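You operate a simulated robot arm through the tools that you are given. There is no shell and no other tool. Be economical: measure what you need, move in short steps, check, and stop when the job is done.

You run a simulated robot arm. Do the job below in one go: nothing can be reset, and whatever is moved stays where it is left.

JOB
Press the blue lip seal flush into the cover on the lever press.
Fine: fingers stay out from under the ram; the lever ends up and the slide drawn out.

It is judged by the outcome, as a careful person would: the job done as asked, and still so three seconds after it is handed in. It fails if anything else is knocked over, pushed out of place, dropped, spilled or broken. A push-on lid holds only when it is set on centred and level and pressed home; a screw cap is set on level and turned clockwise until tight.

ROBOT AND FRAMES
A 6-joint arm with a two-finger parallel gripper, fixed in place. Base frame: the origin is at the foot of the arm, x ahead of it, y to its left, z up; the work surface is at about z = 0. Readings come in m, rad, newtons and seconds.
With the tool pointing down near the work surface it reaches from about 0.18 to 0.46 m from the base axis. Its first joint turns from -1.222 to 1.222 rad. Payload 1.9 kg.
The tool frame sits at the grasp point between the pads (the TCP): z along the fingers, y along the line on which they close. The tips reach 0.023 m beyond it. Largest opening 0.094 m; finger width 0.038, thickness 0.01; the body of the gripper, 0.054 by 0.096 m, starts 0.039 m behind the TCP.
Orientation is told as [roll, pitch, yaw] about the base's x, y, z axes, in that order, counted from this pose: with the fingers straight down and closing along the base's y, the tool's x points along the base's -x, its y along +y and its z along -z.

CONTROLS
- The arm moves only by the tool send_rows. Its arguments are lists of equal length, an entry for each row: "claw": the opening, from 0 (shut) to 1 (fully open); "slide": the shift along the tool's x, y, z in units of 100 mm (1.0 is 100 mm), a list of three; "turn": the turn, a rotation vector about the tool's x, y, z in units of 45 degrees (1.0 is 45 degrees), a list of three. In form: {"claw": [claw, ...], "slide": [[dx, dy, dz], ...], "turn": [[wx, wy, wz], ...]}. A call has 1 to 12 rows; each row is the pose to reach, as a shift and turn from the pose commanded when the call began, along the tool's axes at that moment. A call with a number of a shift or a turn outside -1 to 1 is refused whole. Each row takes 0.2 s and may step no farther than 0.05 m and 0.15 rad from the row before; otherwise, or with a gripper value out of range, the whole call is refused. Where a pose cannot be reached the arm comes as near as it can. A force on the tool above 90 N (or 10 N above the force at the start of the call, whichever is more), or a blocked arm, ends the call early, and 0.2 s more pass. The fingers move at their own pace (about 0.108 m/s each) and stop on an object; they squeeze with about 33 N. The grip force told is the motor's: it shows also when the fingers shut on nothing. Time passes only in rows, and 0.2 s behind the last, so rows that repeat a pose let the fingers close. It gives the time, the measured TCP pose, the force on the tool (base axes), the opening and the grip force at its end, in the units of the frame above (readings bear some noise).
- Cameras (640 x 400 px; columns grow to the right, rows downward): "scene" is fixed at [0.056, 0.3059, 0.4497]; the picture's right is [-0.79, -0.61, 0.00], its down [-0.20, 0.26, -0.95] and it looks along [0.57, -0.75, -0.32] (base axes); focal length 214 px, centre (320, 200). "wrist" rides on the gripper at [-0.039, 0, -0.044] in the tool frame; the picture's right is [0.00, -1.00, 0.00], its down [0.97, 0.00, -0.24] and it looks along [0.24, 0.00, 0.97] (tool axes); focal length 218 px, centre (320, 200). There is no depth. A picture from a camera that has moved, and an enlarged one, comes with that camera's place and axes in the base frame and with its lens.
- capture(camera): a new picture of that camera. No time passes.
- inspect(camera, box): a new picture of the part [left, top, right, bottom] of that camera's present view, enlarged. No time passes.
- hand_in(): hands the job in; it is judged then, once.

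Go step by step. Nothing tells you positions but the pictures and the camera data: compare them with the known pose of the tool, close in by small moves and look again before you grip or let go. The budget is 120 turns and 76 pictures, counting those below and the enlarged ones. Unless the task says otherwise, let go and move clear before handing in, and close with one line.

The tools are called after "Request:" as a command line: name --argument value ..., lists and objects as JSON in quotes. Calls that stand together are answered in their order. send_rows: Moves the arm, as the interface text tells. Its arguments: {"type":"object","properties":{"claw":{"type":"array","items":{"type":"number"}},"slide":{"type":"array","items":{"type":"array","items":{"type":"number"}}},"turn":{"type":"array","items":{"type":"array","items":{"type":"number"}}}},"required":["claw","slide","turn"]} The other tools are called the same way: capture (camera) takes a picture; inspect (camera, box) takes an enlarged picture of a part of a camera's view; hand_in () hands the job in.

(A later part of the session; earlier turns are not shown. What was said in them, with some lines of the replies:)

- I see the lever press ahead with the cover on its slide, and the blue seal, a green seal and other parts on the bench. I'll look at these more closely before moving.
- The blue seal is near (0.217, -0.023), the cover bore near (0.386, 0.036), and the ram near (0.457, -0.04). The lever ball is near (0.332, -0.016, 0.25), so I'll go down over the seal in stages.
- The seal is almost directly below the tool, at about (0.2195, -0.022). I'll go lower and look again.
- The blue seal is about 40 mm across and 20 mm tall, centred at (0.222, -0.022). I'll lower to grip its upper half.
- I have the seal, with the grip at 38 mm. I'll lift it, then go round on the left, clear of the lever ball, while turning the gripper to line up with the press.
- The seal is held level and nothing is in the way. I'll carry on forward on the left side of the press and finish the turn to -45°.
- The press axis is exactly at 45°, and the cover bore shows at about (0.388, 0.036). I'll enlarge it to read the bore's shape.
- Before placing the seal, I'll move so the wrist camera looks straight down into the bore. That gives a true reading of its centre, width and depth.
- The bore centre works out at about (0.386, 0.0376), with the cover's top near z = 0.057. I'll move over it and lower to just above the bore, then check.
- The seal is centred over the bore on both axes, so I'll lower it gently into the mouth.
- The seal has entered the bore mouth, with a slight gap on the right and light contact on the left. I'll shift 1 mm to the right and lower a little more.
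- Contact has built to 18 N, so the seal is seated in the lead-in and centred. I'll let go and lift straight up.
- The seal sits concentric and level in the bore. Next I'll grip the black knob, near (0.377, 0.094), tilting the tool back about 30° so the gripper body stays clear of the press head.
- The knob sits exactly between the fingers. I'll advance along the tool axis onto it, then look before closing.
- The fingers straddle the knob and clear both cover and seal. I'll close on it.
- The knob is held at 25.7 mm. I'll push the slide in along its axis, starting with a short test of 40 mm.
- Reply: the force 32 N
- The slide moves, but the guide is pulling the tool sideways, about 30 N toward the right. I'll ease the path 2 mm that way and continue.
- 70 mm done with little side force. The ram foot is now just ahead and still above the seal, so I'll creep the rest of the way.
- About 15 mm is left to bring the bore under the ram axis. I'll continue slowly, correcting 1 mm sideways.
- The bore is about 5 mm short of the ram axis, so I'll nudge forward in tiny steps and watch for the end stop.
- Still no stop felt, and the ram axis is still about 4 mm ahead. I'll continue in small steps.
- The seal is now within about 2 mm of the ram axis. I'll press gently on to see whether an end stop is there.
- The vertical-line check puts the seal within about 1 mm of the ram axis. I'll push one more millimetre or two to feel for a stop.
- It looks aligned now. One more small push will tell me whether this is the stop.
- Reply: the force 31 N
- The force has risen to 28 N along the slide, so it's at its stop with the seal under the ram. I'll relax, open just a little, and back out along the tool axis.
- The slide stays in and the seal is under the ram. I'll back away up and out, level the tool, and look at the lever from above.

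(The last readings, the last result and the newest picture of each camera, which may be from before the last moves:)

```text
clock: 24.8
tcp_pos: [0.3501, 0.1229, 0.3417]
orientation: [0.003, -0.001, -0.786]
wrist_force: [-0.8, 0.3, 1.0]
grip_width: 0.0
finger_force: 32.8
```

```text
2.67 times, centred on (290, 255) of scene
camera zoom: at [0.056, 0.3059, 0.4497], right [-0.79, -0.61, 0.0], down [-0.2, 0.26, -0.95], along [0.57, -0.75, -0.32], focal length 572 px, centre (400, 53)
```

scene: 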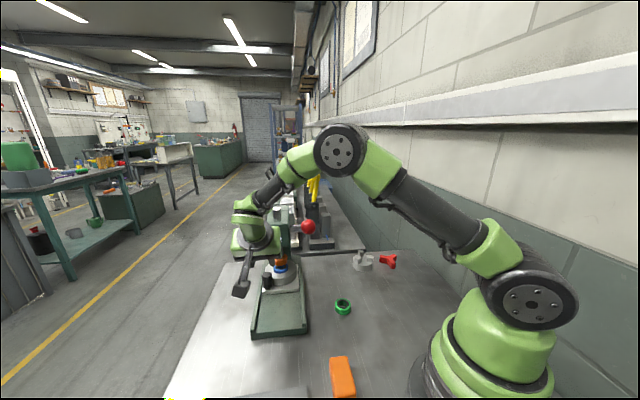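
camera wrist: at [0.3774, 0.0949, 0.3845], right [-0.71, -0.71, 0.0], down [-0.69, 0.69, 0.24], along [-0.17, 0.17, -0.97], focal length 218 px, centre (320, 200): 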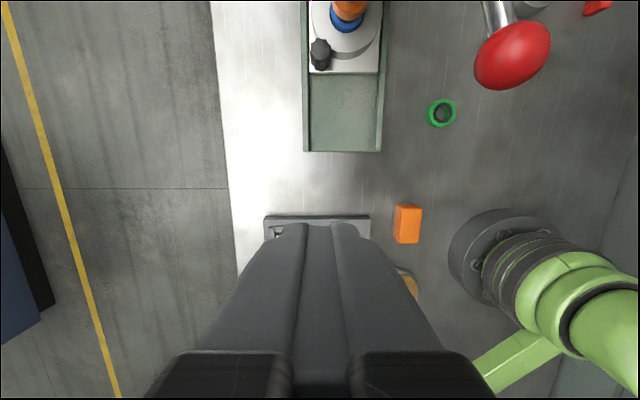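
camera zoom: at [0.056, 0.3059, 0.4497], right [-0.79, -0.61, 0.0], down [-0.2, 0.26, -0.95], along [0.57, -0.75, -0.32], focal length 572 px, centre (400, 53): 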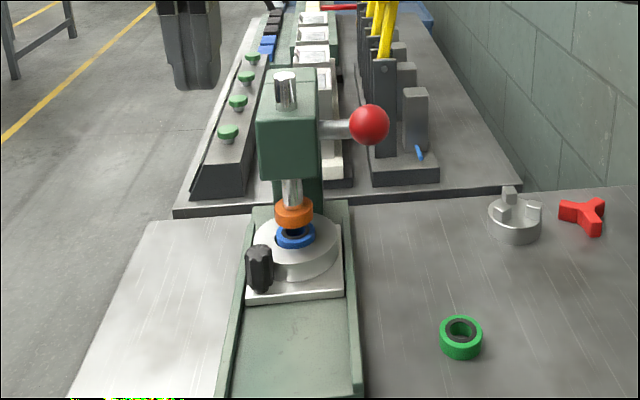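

The ball is at about (0.336, -0.013, 0.25), 0.11 m in front of the ram line. I'll move behind it to see the lever rod and its pivot.

Request:
send_rows --claw '[0, 0, 0]' --slide '[[-0.1, -0.35, 0], [-0.2, -0.7, 0], [-0.2, -1.0, 0]]' --turn '[[0, 0, 0], [0, 0, 0], [0, 0, 0]]'

Request:
capture --camera "wrist"

Request:
capture --camera "scene"

```text
clock: 25.6
tcp_pos: [0.2945, 0.039, 0.3396]
orientation: [0.003, -0.003, -0.787]
wrist_force: [0.0, 0.2, -0.1]
grip_width: 0.0
finger_force: 32.8
```

```text
30 pictures are left
camera wrist: at [0.3213, 0.0097, 0.3846], right [-0.71, -0.71, 0.0], down [-0.69, 0.69, 0.24], along [-0.17, 0.17, -0.97], focal length 218 px, centre (320, 200)
```

wrist: 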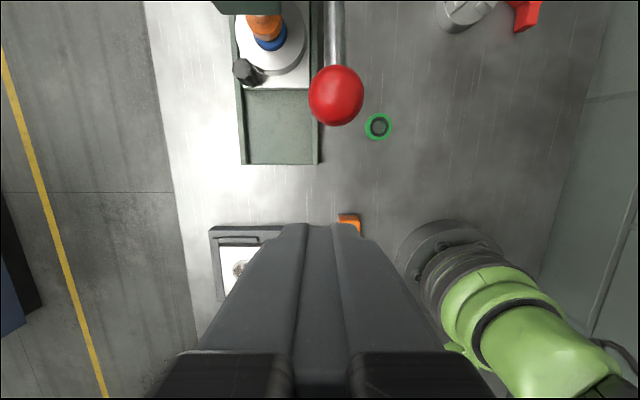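

```text
29 pictures are left
```

scene: 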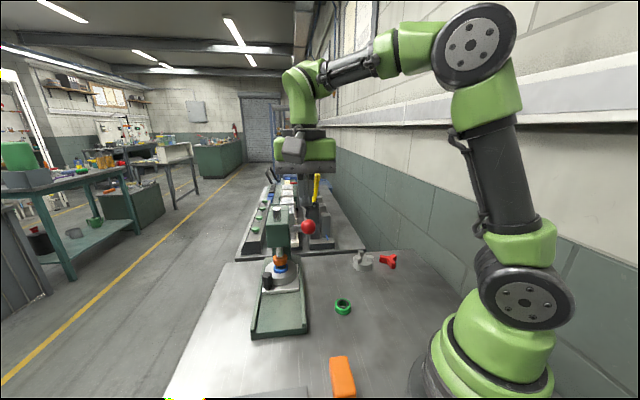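

The lever runs straight back from the ball, sloping down to a pivot at about z = 0.18. I'll put the closed fingertips just above the ball.

Request:
send_rows --claw '[0, 0, 0]' --slide '[[-0.3, -0.1, 0], [-0.61, -0.1, 0.2], [-0.61, -0.1, 0.46]]' --turn '[[0, 0, 0], [0, 0, 0], [0, 0, 0]]'

Request:
inspect --camera "scene" --box '[230, 150, 390, 300]'

Request:
capture --camera "wrist"

```text
clock: 26.4
tcp_pos: [0.3297, -0.0133, 0.2945]
orientation: [0.003, 0.0, -0.785]
wrist_force: [-0.4, 0.9, -0.6]
grip_width: 0.0
finger_force: 33.0
```

```text
2.67 times, centred on (310, 225) of scene
camera zoom: at [0.056, 0.3059, 0.4497], right [-0.79, -0.61, 0.0], down [-0.2, 0.26, -0.95], along [0.57, -0.75, -0.32], focal length 572 px, centre (347, 133)
```

zoom: 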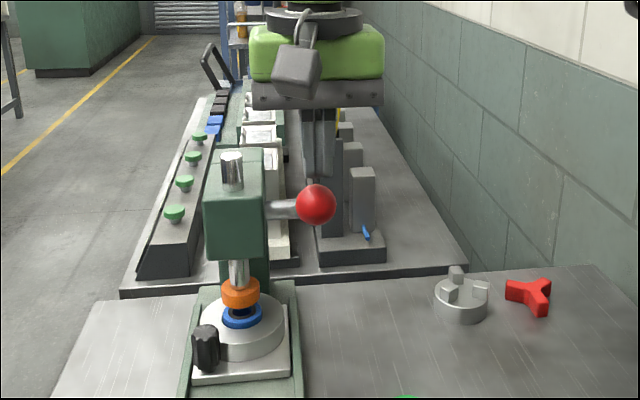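

```text
27 pictures are left
camera wrist: at [0.3579, -0.0416, 0.3383], right [-0.71, -0.71, 0.0], down [-0.69, 0.69, 0.24], along [-0.17, 0.17, -0.97], focal length 218 px, centre (320, 200)
```

wrist: 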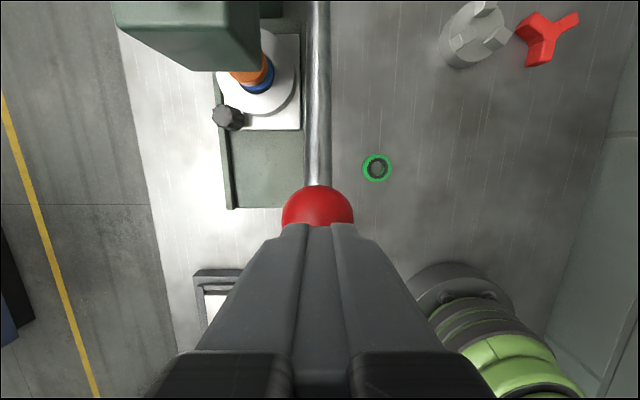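

The fingertips are centred right above the ball. I'll press down slowly and watch the force.

Request:
send_rows --claw '[0, 0, 0, 0, 0]' --slide '[[0, 0, 0.08], [0, 0, 0.16], [0, 0, 0.24], [0, 0, 0.32], [0, 0, 0.4]]' --turn '[[0, 0, 0], [0, 0, 0], [0, 0, 0], [0, 0, 0], [0, 0, 0]]'

Request:
inspect --camera "scene" --box '[230, 150, 390, 300]'

Request:
capture --camera "wrist"

```text
clock: 27.6
tcp_pos: [0.3291, -0.0145, 0.2533]
orientation: [0.002, 0.0, -0.786]
wrist_force: [0.7, -0.2, 1.1]
grip_width: 0.0
finger_force: 32.6
```

```text
2.67 times, centred on (310, 225) of scene
camera zoom: at [0.056, 0.3059, 0.4497], right [-0.79, -0.61, 0.0], down [-0.2, 0.26, -0.95], along [0.57, -0.75, -0.32], focal length 572 px, centre (347, 133)
```

zoom: 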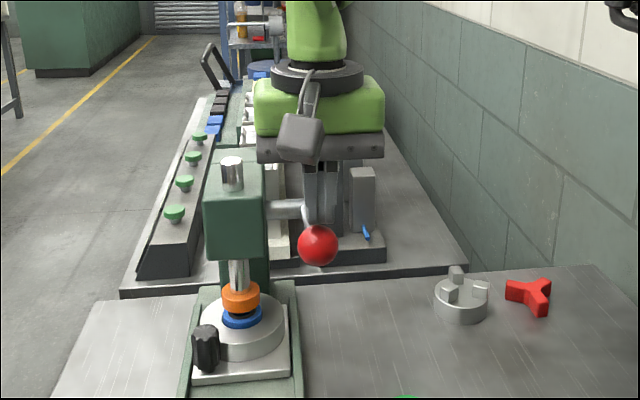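

```text
25 pictures are left
camera wrist: at [0.3571, -0.0423, 0.2976], right [-0.71, -0.71, 0.0], down [-0.69, 0.69, 0.24], along [-0.17, 0.17, -0.97], focal length 218 px, centre (320, 200)
```

wrist: 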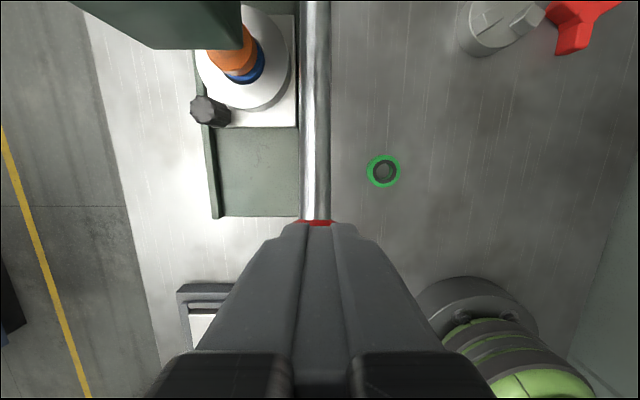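

The lever swings down easily, with the ball drifting slightly toward me. I'll follow it back a little and keep pressing.

Request:
send_rows --claw '[0, 0, 0, 0, 0]' --slide '[[0.04, 0, 0.06], [0.08, 0, 0.14], [0.08, 0, 0.22], [0.08, 0, 0.3], [0.08, 0, 0.38]]' --turn '[[0, 0, 0], [0, 0, 0], [0, 0, 0], [0, 0, 0], [0, 0, 0]]'

Request:
inspect --camera "scene" --box '[230, 170, 390, 320]'

```text
clock: 28.8
tcp_pos: [0.323, -0.0074, 0.2166]
orientation: [0.002, -0.001, -0.785]
wrist_force: [0.4, 0.1, 0.1]
grip_width: 0.0
finger_force: 32.8
```

```text
2.67 times, centred on (310, 245) of scene
camera zoom: at [0.056, 0.3059, 0.4497], right [-0.79, -0.61, 0.0], down [-0.2, 0.26, -0.95], along [0.57, -0.75, -0.32], focal length 572 px, centre (347, 80)
```

zoom: 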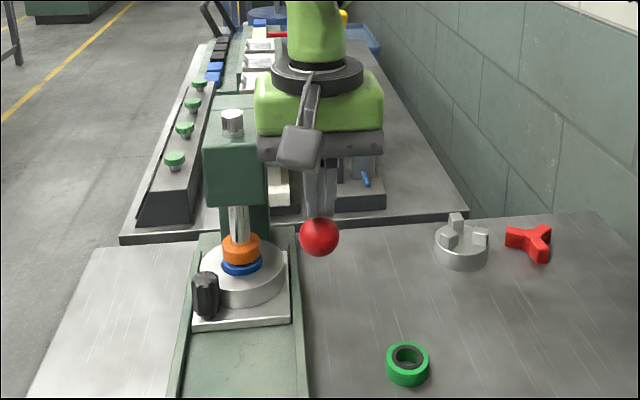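

The lever is near horizontal and the ram foot has come down close to the seal. I'll keep going in finer steps.

Request:
send_rows --claw '[0, 0, 0, 0, 0]' --slide '[[0, 0, 0.06], [0, 0, 0.12], [0, 0, 0.18], [-0.02, 0, 0.24], [-0.03, 0, 0.3]]' --turn '[[0, 0, 0], [0, 0, 0], [0, 0, 0], [0, 0, 0], [0, 0, 0]]'

Request:
inspect --camera "scene" --box '[230, 200, 350, 320]'

```text
clock: 30.0
tcp_pos: [0.3264, -0.0098, 0.1871]
orientation: [-0.001, 0.001, -0.786]
wrist_force: [0.1, -0.3, -0.2]
grip_width: 0.0
finger_force: 32.4
```

```text
3.33 times, centred on (290, 260) of scene
camera zoom: at [0.056, 0.3059, 0.4497], right [-0.79, -0.61, 0.0], down [-0.2, 0.26, -0.95], along [0.57, -0.75, -0.32], focal length 715 px, centre (420, 0)
```

zoom: 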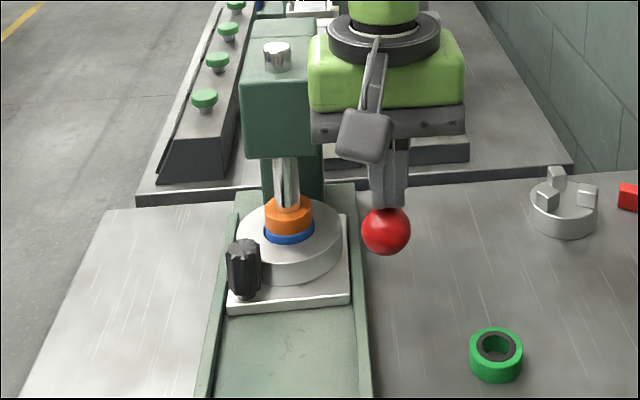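

The foot is practically on the seal now. The next steps should show the pressing force.

Request:
send_rows --claw '[0, 0, 0, 0, 0, 0]' --slide '[[-0.01, 0, 0.05], [-0.02, 0, 0.1], [-0.03, 0, 0.15], [-0.04, 0, 0.2], [-0.05, 0, 0.25], [-0.06, 0, 0.3]]' --turn '[[0, 0, 0], [0, 0, 0], [0, 0, 0], [0, 0, 0], [0, 0, 0], [0, 0, 0]]'

Request:
inspect --camera "scene" --box '[230, 200, 350, 320]'

```text
clock: 31.4
tcp_pos: [0.3301, -0.0138, 0.1572]
orientation: [0.003, -0.001, -0.785]
wrist_force: [0.3, 0.0, -0.3]
grip_width: 0.0001
finger_force: 33.1
```

```text
3.33 times, centred on (290, 260) of scene
camera zoom: at [0.056, 0.3059, 0.4497], right [-0.79, -0.61, 0.0], down [-0.2, 0.26, -0.95], along [0.57, -0.75, -0.32], focal length 715 px, centre (420, 0)
```

zoom: 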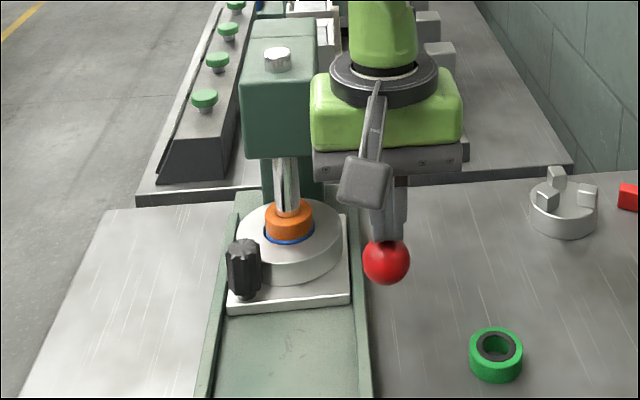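

The seal is nearly home, with only a thin blue line left under the foot. I'll press on until there is a firm stop.

Request:
send_rows --claw '[0, 0, 0, 0, 0, 0]' --slide '[[-0.01, 0, 0.04], [-0.02, 0, 0.08], [-0.03, 0, 0.12], [-0.04, 0, 0.16], [-0.05, 0, 0.2], [-0.06, 0, 0.24]]' --turn '[[0, 0, 0], [0, 0, 0], [0, 0, 0], [0, 0, 0], [0, 0, 0], [0, 0, 0]]'

Request:
inspect --camera "scene" --box '[230, 200, 350, 320]'

```text
clock: 32.6
tcp_pos: [0.3339, -0.0154, 0.1417]
orientation: [0.005, 0.0, -0.789]
wrist_force: [-13.8, 1.7, 26.7]
grip_width: 0.0
finger_force: 32.7
stopped in row 5: the force on the tool passed its limit (the readings are from after the stop); the commanded pose is now the measured one
```

```text
3.33 times, centred on (290, 260) of scene
camera zoom: at [0.056, 0.3059, 0.4497], right [-0.79, -0.61, 0.0], down [-0.2, 0.26, -0.95], along [0.57, -0.75, -0.32], focal length 715 px, centre (420, 0)
```

zoom: 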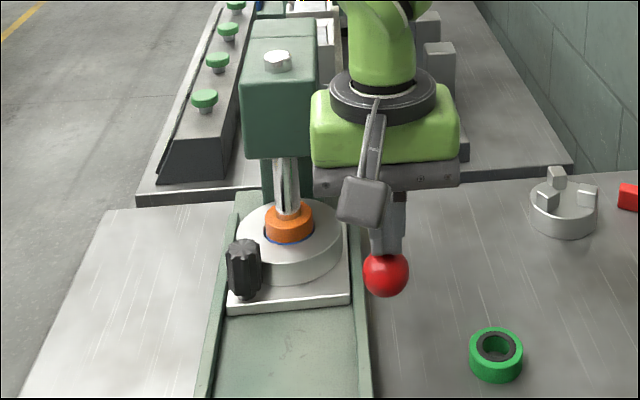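

The force limit was reached, so the foot is hard down. I'll press once more to confirm it's fully home.

Request:
send_rows --claw '[0, 0, 0, 0, 0]' --slide '[[0, 0, 0.02], [0, 0, 0.04], [0, 0, 0.06], [0, 0, 0.08], [0, 0, 0.1]]' --turn '[[0, 0, 0], [0, 0, 0], [0, 0, 0], [0, 0, 0], [0, 0, 0]]'

Request:
inspect --camera "scene" --box '[260, 240, 340, 300]'

Request:
capture --camera "wrist"

```text
clock: 33.1
tcp_pos: [0.3332, -0.0164, 0.1421]
orientation: [0.004, 0.0, -0.79]
wrist_force: [-13.1, 1.1, 27.0]
grip_width: 0.0
finger_force: 33.1
stopped in row 2: the force on the tool passed its limit (the readings are from after the stop); the commanded pose is now the measured one
```

```text
6.67 times, centred on (300, 270) of scene
camera zoom: at [0.056, 0.3059, 0.4497], right [-0.79, -0.61, 0.0], down [-0.2, 0.26, -0.95], along [0.57, -0.75, -0.32], focal length 1430 px, centre (453, -267)
```

zoom: 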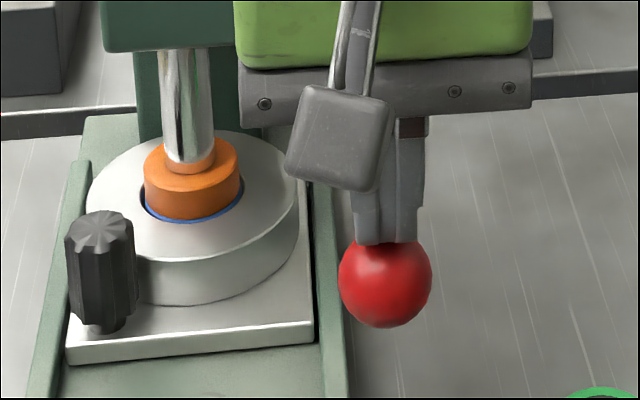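

```text
19 pictures are left
camera wrist: at [0.3613, -0.0443, 0.186], right [-0.71, -0.7, -0.01], down [-0.68, 0.69, 0.24], along [-0.16, 0.17, -0.97], focal length 218 px, centre (320, 200)
```

wrist: 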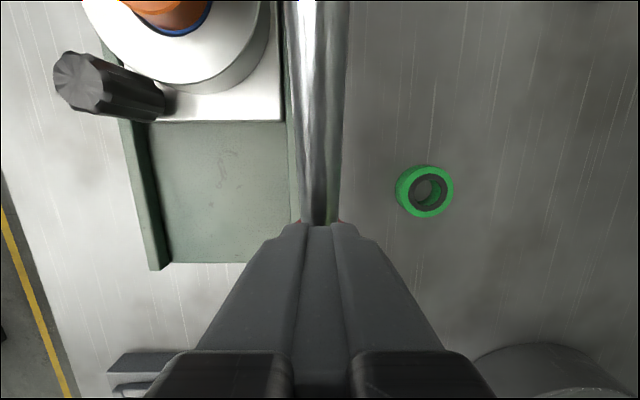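

Same height, same stop: the foot is bottomed in the bore. I'll raise the tool and see whether the lever comes up by itself.

Request:
send_rows --claw '[0, 0, 0, 0]' --slide '[[0, 0, -0.1], [0, 0, -0.2], [0.02, 0, -0.35], [0.03, 0, -0.5]]' --turn '[[0, 0, 0], [0, 0, 0], [0, 0, 0], [0, 0, 0]]'

Request:
inspect --camera "scene" --box '[230, 200, 350, 320]'

```text
clock: 34.1
tcp_pos: [0.333, -0.0156, 0.1902]
orientation: [0.005, -0.003, -0.789]
wrist_force: [-0.3, 0.6, -0.2]
grip_width: 0.0003
finger_force: 33.3
```

```text
3.33 times, centred on (290, 260) of scene
camera zoom: at [0.056, 0.3059, 0.4497], right [-0.79, -0.61, 0.0], down [-0.2, 0.26, -0.95], along [0.57, -0.75, -0.32], focal length 715 px, centre (420, 0)
```

zoom: 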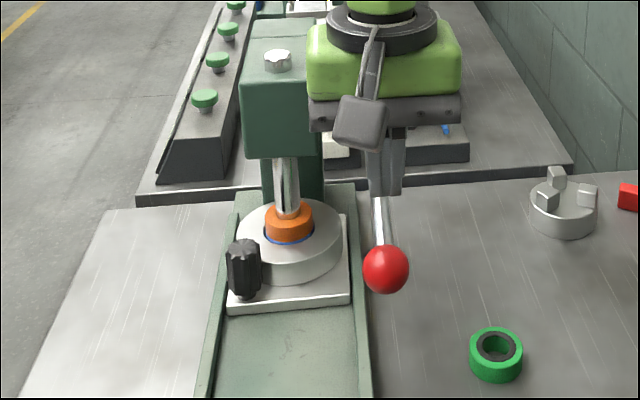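

The lever stays down, so I'll grip the ball and lift it. First I'll step back to see where the ball is now.

Request:
send_rows --claw '[0, 0.3, 0.6]' --slide '[[0.2, 0, -0.1], [0.4, 0, -0.1], [0.5, 0, -0.1]]' --turn '[[0, 0, 0], [0, 0, 0], [0, 0, 0]]'

Request:
capture --camera "wrist"

```text
clock: 34.9
tcp_pos: [0.2957, 0.0223, 0.199]
orientation: [0.005, -0.003, -0.792]
wrist_force: [-0.4, -0.6, -0.2]
grip_width: 0.0565
finger_force: 0.2
```

```text
17 pictures are left
camera wrist: at [0.3233, -0.0063, 0.2441], right [-0.71, -0.7, 0.0], down [-0.68, 0.69, 0.24], along [-0.16, 0.17, -0.97], focal length 218 px, centre (320, 200)
```

wrist: 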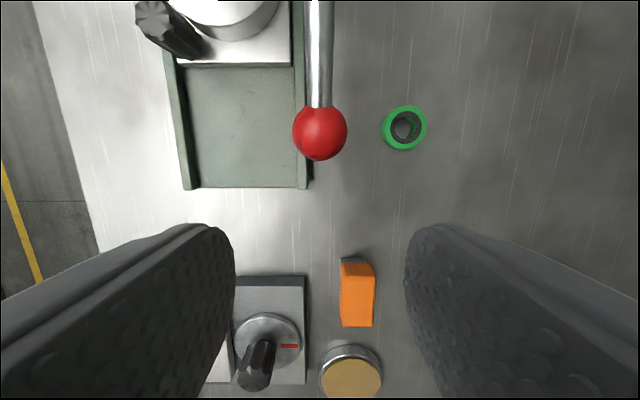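

The ball is at u = 0.241, z = 0.107, centred between the open fingers. I'll move over it, go down around it and close.

Request:
send_rows --claw '[0.6, 0.6, 0.6, 0.6, 0.2, 0.2, 0.2]' --slide '[[-0.3, -0.005, 0.1], [-0.47, -0.005, 0.4], [-0.47, -0.005, 0.7], [-0.47, -0.005, 0.92], [-0.47, -0.005, 0.92], [-0.47, -0.005, 0.92], [-0.47, -0.005, 0.92]]' --turn '[[0, 0, 0], [0, 0, 0], [0, 0, 0], [0, 0, 0], [0, 0, 0], [0, 0, 0], [0, 0, 0]]'

Request:
capture --camera "wrist"

```text
clock: 36.5
tcp_pos: [0.3314, -0.0129, 0.1088]
orientation: [0.006, -0.002, -0.789]
wrist_force: [2.7, -3.2, -4.2]
grip_width: 0.0333
finger_force: 45.2
```

```text
16 pictures are left
camera wrist: at [0.3582, -0.0406, 0.152], right [-0.71, -0.7, 0.0], down [-0.68, 0.69, 0.24], along [-0.16, 0.17, -0.97], focal length 218 px, centre (320, 200)
```

wrist: 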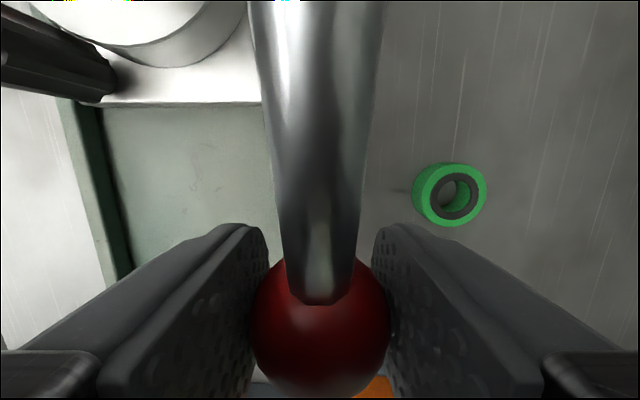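

The ball is gripped at 33 mm. I'll lift it along the lever's arc.

Request:
send_rows --claw '[0.2, 0.2, 0.2, 0.2, 0.2, 0.2]' --slide '[[0.04, 0, -0.15], [0.075, 0, -0.3], [0.1, 0, -0.45], [0.11, 0, -0.6], [0.11, 0, -0.75], [0.095, 0, -0.9]]' --turn '[[0, 0, 0], [0, 0, 0], [0, 0, 0], [0, 0, 0], [0, 0, 0], [0, 0, 0]]'

Request:
inspect --camera "scene" --box '[230, 180, 350, 320]'

```text
clock: 37.9
tcp_pos: [0.3237, -0.0047, 0.1977]
orientation: [0.007, 0.001, -0.789]
wrist_force: [13.7, 19.4, -11.6]
grip_width: 0.0337
finger_force: 44.9
```

```text
2.86 times, centred on (290, 250) of scene
camera zoom: at [0.0561, 0.306, 0.4496], right [-0.79, -0.61, 0.0], down [-0.2, 0.26, -0.95], along [0.57, -0.75, -0.32], focal length 613 px, centre (406, 57)
```

zoom: 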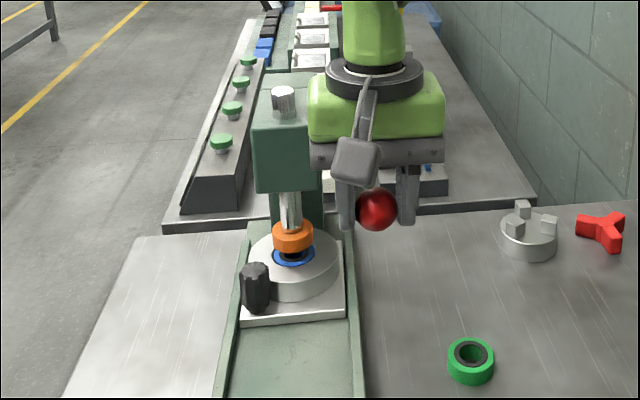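

The ram is rising and the seal is left flush in the cover. I'll continue up to the lever's top.

Request:
send_rows --claw '[0.2, 0.2, 0.2, 0.2]' --slide '[[-0.02, 0.01, -0.15], [-0.06, 0.01, -0.3], [-0.1, 0.01, -0.42], [-0.12, 0.01, -0.48]]' --turn '[[0, 0, 0], [0, 0, 0], [0, 0, 0], [0, 0, 0]]'

Request:
inspect --camera "scene" --box '[230, 180, 350, 320]'

```text
clock: 38.9
tcp_pos: [0.3328, -0.0136, 0.2466]
orientation: [0.005, -0.003, -0.792]
wrist_force: [8.1, 1.8, -13.4]
grip_width: 0.0336
finger_force: 45.3
```

```text
2.86 times, centred on (290, 250) of scene
camera zoom: at [0.0561, 0.3059, 0.4497], right [-0.79, -0.61, 0.0], down [-0.2, 0.26, -0.95], along [0.57, -0.75, -0.32], focal length 613 px, centre (406, 57)
```

zoom: 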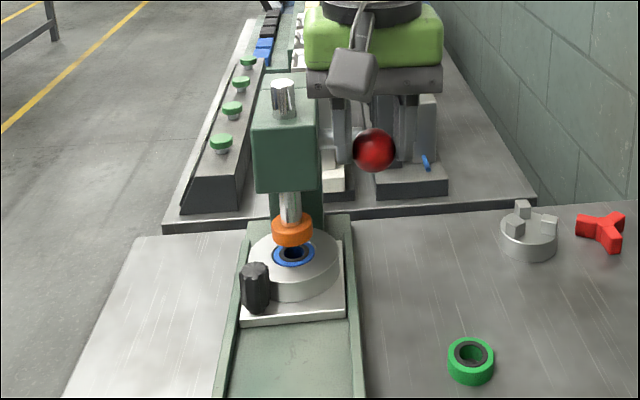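

The ball is still about 11 mm below where it started, so I'll lift a bit more toward the stop.

Request:
send_rows --claw '[0.2, 0.2, 0.2]' --slide '[[-0.03, 0, -0.06], [-0.05, 0, -0.12], [-0.06, 0, -0.15]]' --turn '[[0, 0, 0], [0, 0, 0], [0, 0, 0]]'

Request:
inspect --camera "scene" --box '[230, 180, 350, 320]'

```text
clock: 39.7
tcp_pos: [0.3345, -0.0174, 0.2606]
orientation: [0.004, 0.002, -0.789]
wrist_force: [5.9, 11.8, -29.6]
grip_width: 0.0337
finger_force: 44.6
```

```text
2.86 times, centred on (290, 250) of scene
camera zoom: at [0.0561, 0.3059, 0.4496], right [-0.79, -0.61, 0.0], down [-0.2, 0.26, -0.95], along [0.57, -0.75, -0.32], focal length 613 px, centre (406, 57)
```

zoom: 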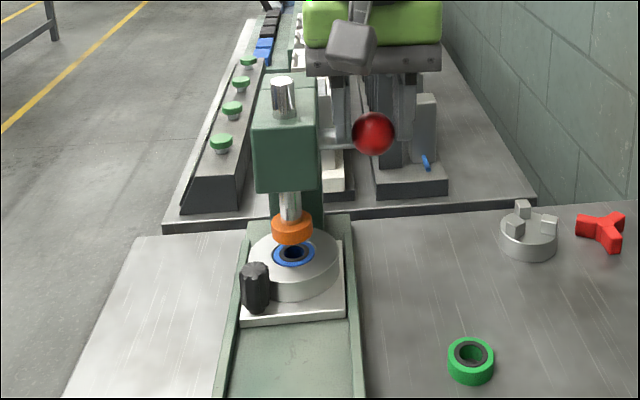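

The ball is back at its starting height and pulling against the top stop. I'll let go and rise straight up, then check the lever stays.

Request:
send_rows --claw '[0.6, 0.6, 0.6, 0.6, 0.6]' --slide '[[0, 0, 0], [0, 0, 0], [0, 0, -0.25], [0, 0, -0.5], [0.1, 0, -0.8]]' --turn '[[0, 0, 0], [0, 0, 0], [0, 0, 0], [0, 0, 0], [0, 0, 0]]'

Request:
inspect --camera "scene" --box '[230, 180, 350, 320]'

```text
clock: 40.9
tcp_pos: [0.3283, -0.012, 0.341]
orientation: [0.006, -0.001, -0.79]
wrist_force: [0.0, -1.1, 0.3]
grip_width: 0.0563
finger_force: 0.0
```

```text
2.86 times, centred on (290, 250) of scene
camera zoom: at [0.0561, 0.3059, 0.4497], right [-0.79, -0.61, 0.0], down [-0.2, 0.26, -0.95], along [0.57, -0.75, -0.32], focal length 613 px, centre (406, 57)
```

zoom: 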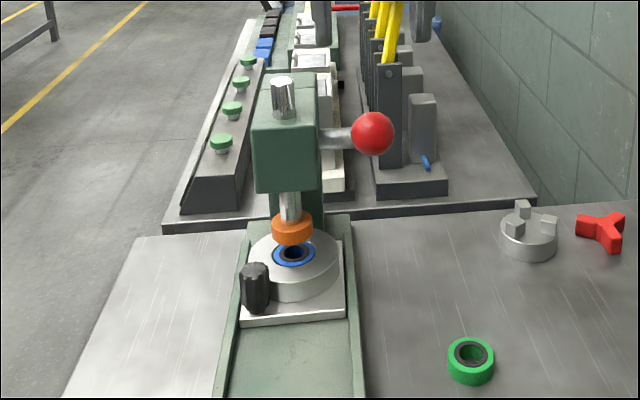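

The lever holds up. Next I'll go back around to the knob, at the same tilted approach as before.

Request:
send_rows --claw '[0.5, 0.5, 0.5, 0.5]' --slide '[[0.3, 0.1, 0], [0.4, 0.4, 0], [0.4, 0.7, 0.1], [0.4, 1.0, 0.2]]' --turn '[[0, 0, 0], [0, 0, 0], [0, 0, 0], [0, 0, 0]]'

Request:
send_rows --claw '[0.5, 0.5, 0.5, 0.5]' --slide '[[0, 0.05, 0.2], [-0.1, 0.1, 0.4], [-0.2, 0.1, 0.6], [-0.2, 0.1, 0.8]]' --turn '[[0, -0.16, 0], [0, -0.33, 0], [0, -0.5, 0], [0, -0.667, 0]]'

Request:
capture --camera "wrist"

```text
clock: 41.9
tcp_pos: [0.3719, 0.0873, 0.3219]
orientation: [0.005, -0.003, -0.791]
wrist_force: [0.0, -0.4, -0.9]
grip_width: 0.0472
finger_force: 0.0
```

```text
clock: 42.9
tcp_pos: [0.3925, 0.0819, 0.2412]
orientation: [0.006, -0.527, -0.791]
wrist_force: [0.8, -0.6, -1.4]
grip_width: 0.047
finger_force: 0.1
```

```text
11 pictures are left
camera wrist: at [0.401, 0.0724, 0.2995], right [-0.71, -0.7, -0.01], down [-0.68, 0.68, -0.28], along [0.2, -0.2, -0.96], focal length 218 px, centre (320, 200)
```

wrist: 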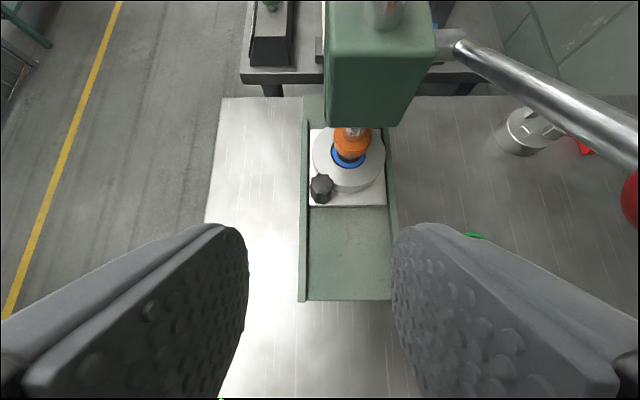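

The knob is centred between the fingers. I'll come in along the tool axis, with the fingers opened only a little so they stay clear of the ram.

Request:
send_rows --claw '[0.45, 0.4, 0.4]' --slide '[[0, 0, 0.35], [0, 0, 0.7], [-0.003, 0, 0.943]]' --turn '[[0, 0, 0], [0, 0, 0], [0, 0, 0]]'

Request:
capture --camera "wrist"

```text
clock: 43.7
tcp_pos: [0.4257, 0.0478, 0.161]
orientation: [0.006, -0.525, -0.795]
wrist_force: [0.5, -0.4, -0.4]
grip_width: 0.0376
finger_force: 0.1
```

```text
10 pictures are left
camera wrist: at [0.4339, 0.0388, 0.2182], right [-0.71, -0.7, -0.01], down [-0.67, 0.68, -0.28], along [0.2, -0.19, -0.96], focal length 218 px, centre (320, 200)
```

wrist: 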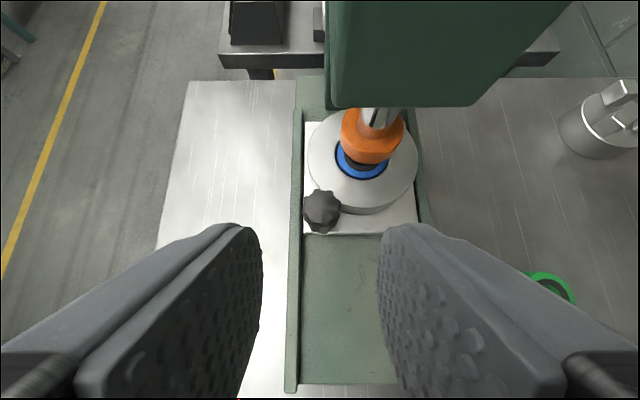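

The view matches my earlier exit pose. I'll move straight in to the knob and close on it.

Request:
send_rows --claw '[0.4, 0.4, 0.4, 0.1, 0.1, 0.1]' --slide '[[-0.01, 0, 0.4], [-0.01, 0, 0.7], [-0.01, 0, 0.9], [-0.01, 0, 0.9], [-0.01, 0, 0.9], [-0.01, 0, 0.9]]' --turn '[[0, 0, 0], [0, 0, 0], [0, 0, 0], [0, 0, 0], [0, 0, 0], [0, 0, 0]]'

Request:
capture --camera "wrist"

```text
clock: 45.1
tcp_pos: [0.4577, 0.0139, 0.083]
orientation: [0.002, -0.524, -0.797]
wrist_force: [-20.3, -16.5, 7.7]
grip_width: 0.0259
finger_force: 45.1
```

```text
9 pictures are left
camera wrist: at [0.4665, 0.0055, 0.1407], right [-0.71, -0.7, 0.0], down [-0.67, 0.69, -0.28], along [0.2, -0.2, -0.96], focal length 218 px, centre (320, 200)
```

wrist: 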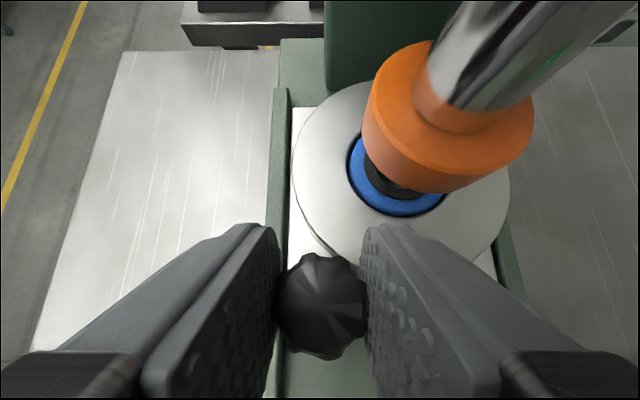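

The knob is gripped again. I'll draw the slide out along its axis, with a 1 mm sideways correction for the side force.

Request:
send_rows --claw '[0.1, 0.1, 0.1, 0.1]' --slide '[[0, -0.01, 0], [0.173, -0.012, -0.1], [0.346, -0.014, -0.2], [0.52, -0.016, -0.3]]' --turn '[[0, 0, 0], [0, 0, 0], [0, 0, 0], [0, 0, 0]]'

```text
clock: 46.1
tcp_pos: [0.4148, 0.0576, 0.0826]
orientation: [0.008, -0.525, -0.792]
wrist_force: [-0.4, -1.9, -9.2]
grip_width: 0.0258
finger_force: 45.2
```

The slide is coming out smoothly with almost no side force. I'll take it the remaining distance to its outer stop.

Request:
send_rows --claw '[0.1, 0.1, 0.1, 0.1, 0.1]' --slide '[[0.13, -0.002, -0.075], [0.26, -0.004, -0.15], [0.39, -0.006, -0.225], [0.45, -0.006, -0.26], [0.49, -0.006, -0.283]]' --turn '[[0, 0, 0], [0, 0, 0], [0, 0, 0], [0, 0, 0], [0, 0, 0]]'

Request:
inspect --camera "scene" --box '[210, 180, 370, 350]'

```text
clock: 47.3
tcp_pos: [0.3752, 0.0965, 0.0826]
orientation: [0.006, -0.526, -0.793]
wrist_force: [8.6, 6.8, -12.9]
grip_width: 0.0258
finger_force: 45.1
```

```text
2.35 times, centred on (290, 265) of scene
camera zoom: at [0.0561, 0.3059, 0.4496], right [-0.79, -0.61, 0.0], down [-0.2, 0.26, -0.95], along [0.57, -0.75, -0.32], focal length 505 px, centre (391, 47)
```

zoom: 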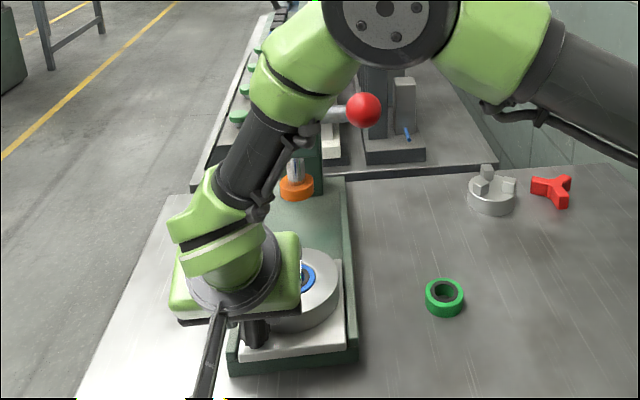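

The slide is within about 2 mm of its original place. I'll pull a little more until I feel the stop.

Request:
send_rows --claw '[0.1, 0.1, 0.1]' --slide '[[0.013, 0, -0.0075], [0.026, 0, -0.015], [0.04, 0, -0.023]]' --turn '[[0, 0, 0], [0, 0, 0], [0, 0, 0]]'

```text
clock: 48.1
tcp_pos: [0.3733, 0.1, 0.0836]
orientation: [0.009, -0.527, -0.793]
wrist_force: [29.4, 4.6, -22.5]
grip_width: 0.0259
finger_force: 45.3
```

The pull force has risen, so the slide is at its outer stop. I'll relax, let go and back away, then inspect.

Request:
send_rows --claw '[0.1, 0.45, 0.45, 0.45, 0.45, 0.45]' --slide '[[-0.009, 0, 0.005], [-0.009, 0, 0.005], [-0.009, 0, 0.005], [-0.009, 0, -0.25], [-0.009, 0, -0.5], [-0.009, 0, -0.9]]' --turn '[[0, 0, 0], [0, 0, 0], [0, 0, 0], [0, 0, 0], [0, 0, 0], [0, 0, 0]]'

Request:
inspect --camera "wrist" --box '[240, 40, 480, 240]'

Request:
capture --camera "scene"

```text
clock: 49.5
tcp_pos: [0.3403, 0.1311, 0.1623]
orientation: [0.005, -0.524, -0.792]
wrist_force: [-0.5, -0.2, 0.1]
grip_width: 0.0424
finger_force: 0.1
```

```text
2.00 times, centred on (360, 140) of wrist
camera zoom: at [0.3488, 0.1222, 0.2197], right [-0.71, -0.7, 0.0], down [-0.68, 0.68, -0.28], along [0.2, -0.2, -0.96], focal length 436 px, centre (240, 320)
```

zoom: 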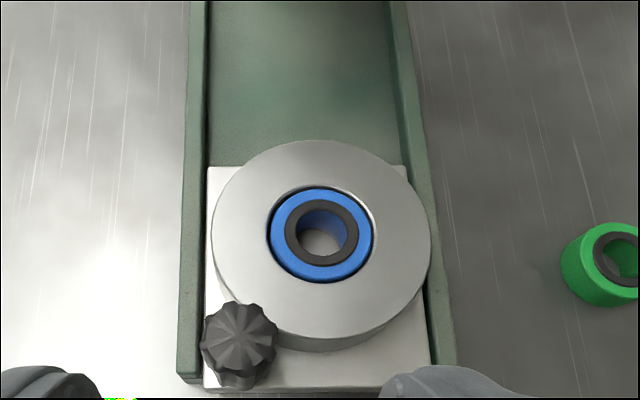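

```text
6 pictures are left
```

scene: 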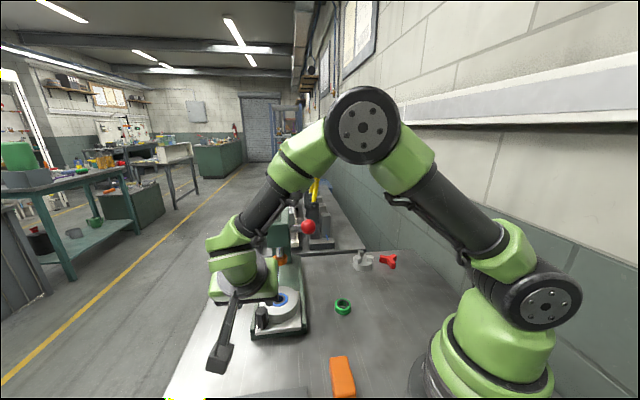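

The seal is flush and level, the slide is out and the lever is up. I'll lift the arm clear and take a last look.

Request:
send_rows --claw '[0.45, 0.45, 0.45, 0.45]' --slide '[[0, 0, -0.25], [0, 0, -0.5], [0, 0, -0.75], [0, 0, -1.0]]' --turn '[[0, 0.16, 0], [0, 0.33, 0], [0, 0.5, 0], [0, 0.667, 0]]'

Request:
inspect --camera "scene" --box '[230, 190, 350, 340]'

```text
clock: 50.5
tcp_pos: [0.3053, 0.1669, 0.2493]
orientation: [0.006, 0.001, -0.791]
wrist_force: [-0.3, 0.0, -0.3]
grip_width: 0.0423
finger_force: 0.0
```

```text
2.67 times, centred on (290, 265) of scene
camera zoom: at [0.056, 0.3059, 0.4497], right [-0.79, -0.61, 0.0], down [-0.2, 0.26, -0.95], along [0.57, -0.75, -0.32], focal length 572 px, centre (400, 27)
```

zoom: 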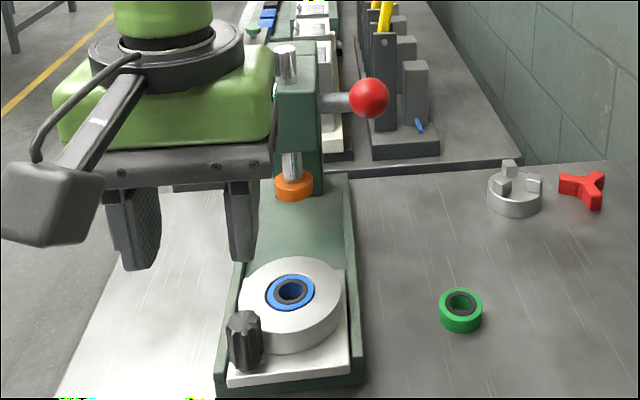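

The seal is flush in the cover, the lever is up, the slide is drawn out and the arm is clear, so I'm handing in.

Request:
hand_in

```text
The job is handed in.
```

The blue lip seal is pressed flush and level in the cover, the lever is up, the slide is drawn out, and nothing else in view was moved.
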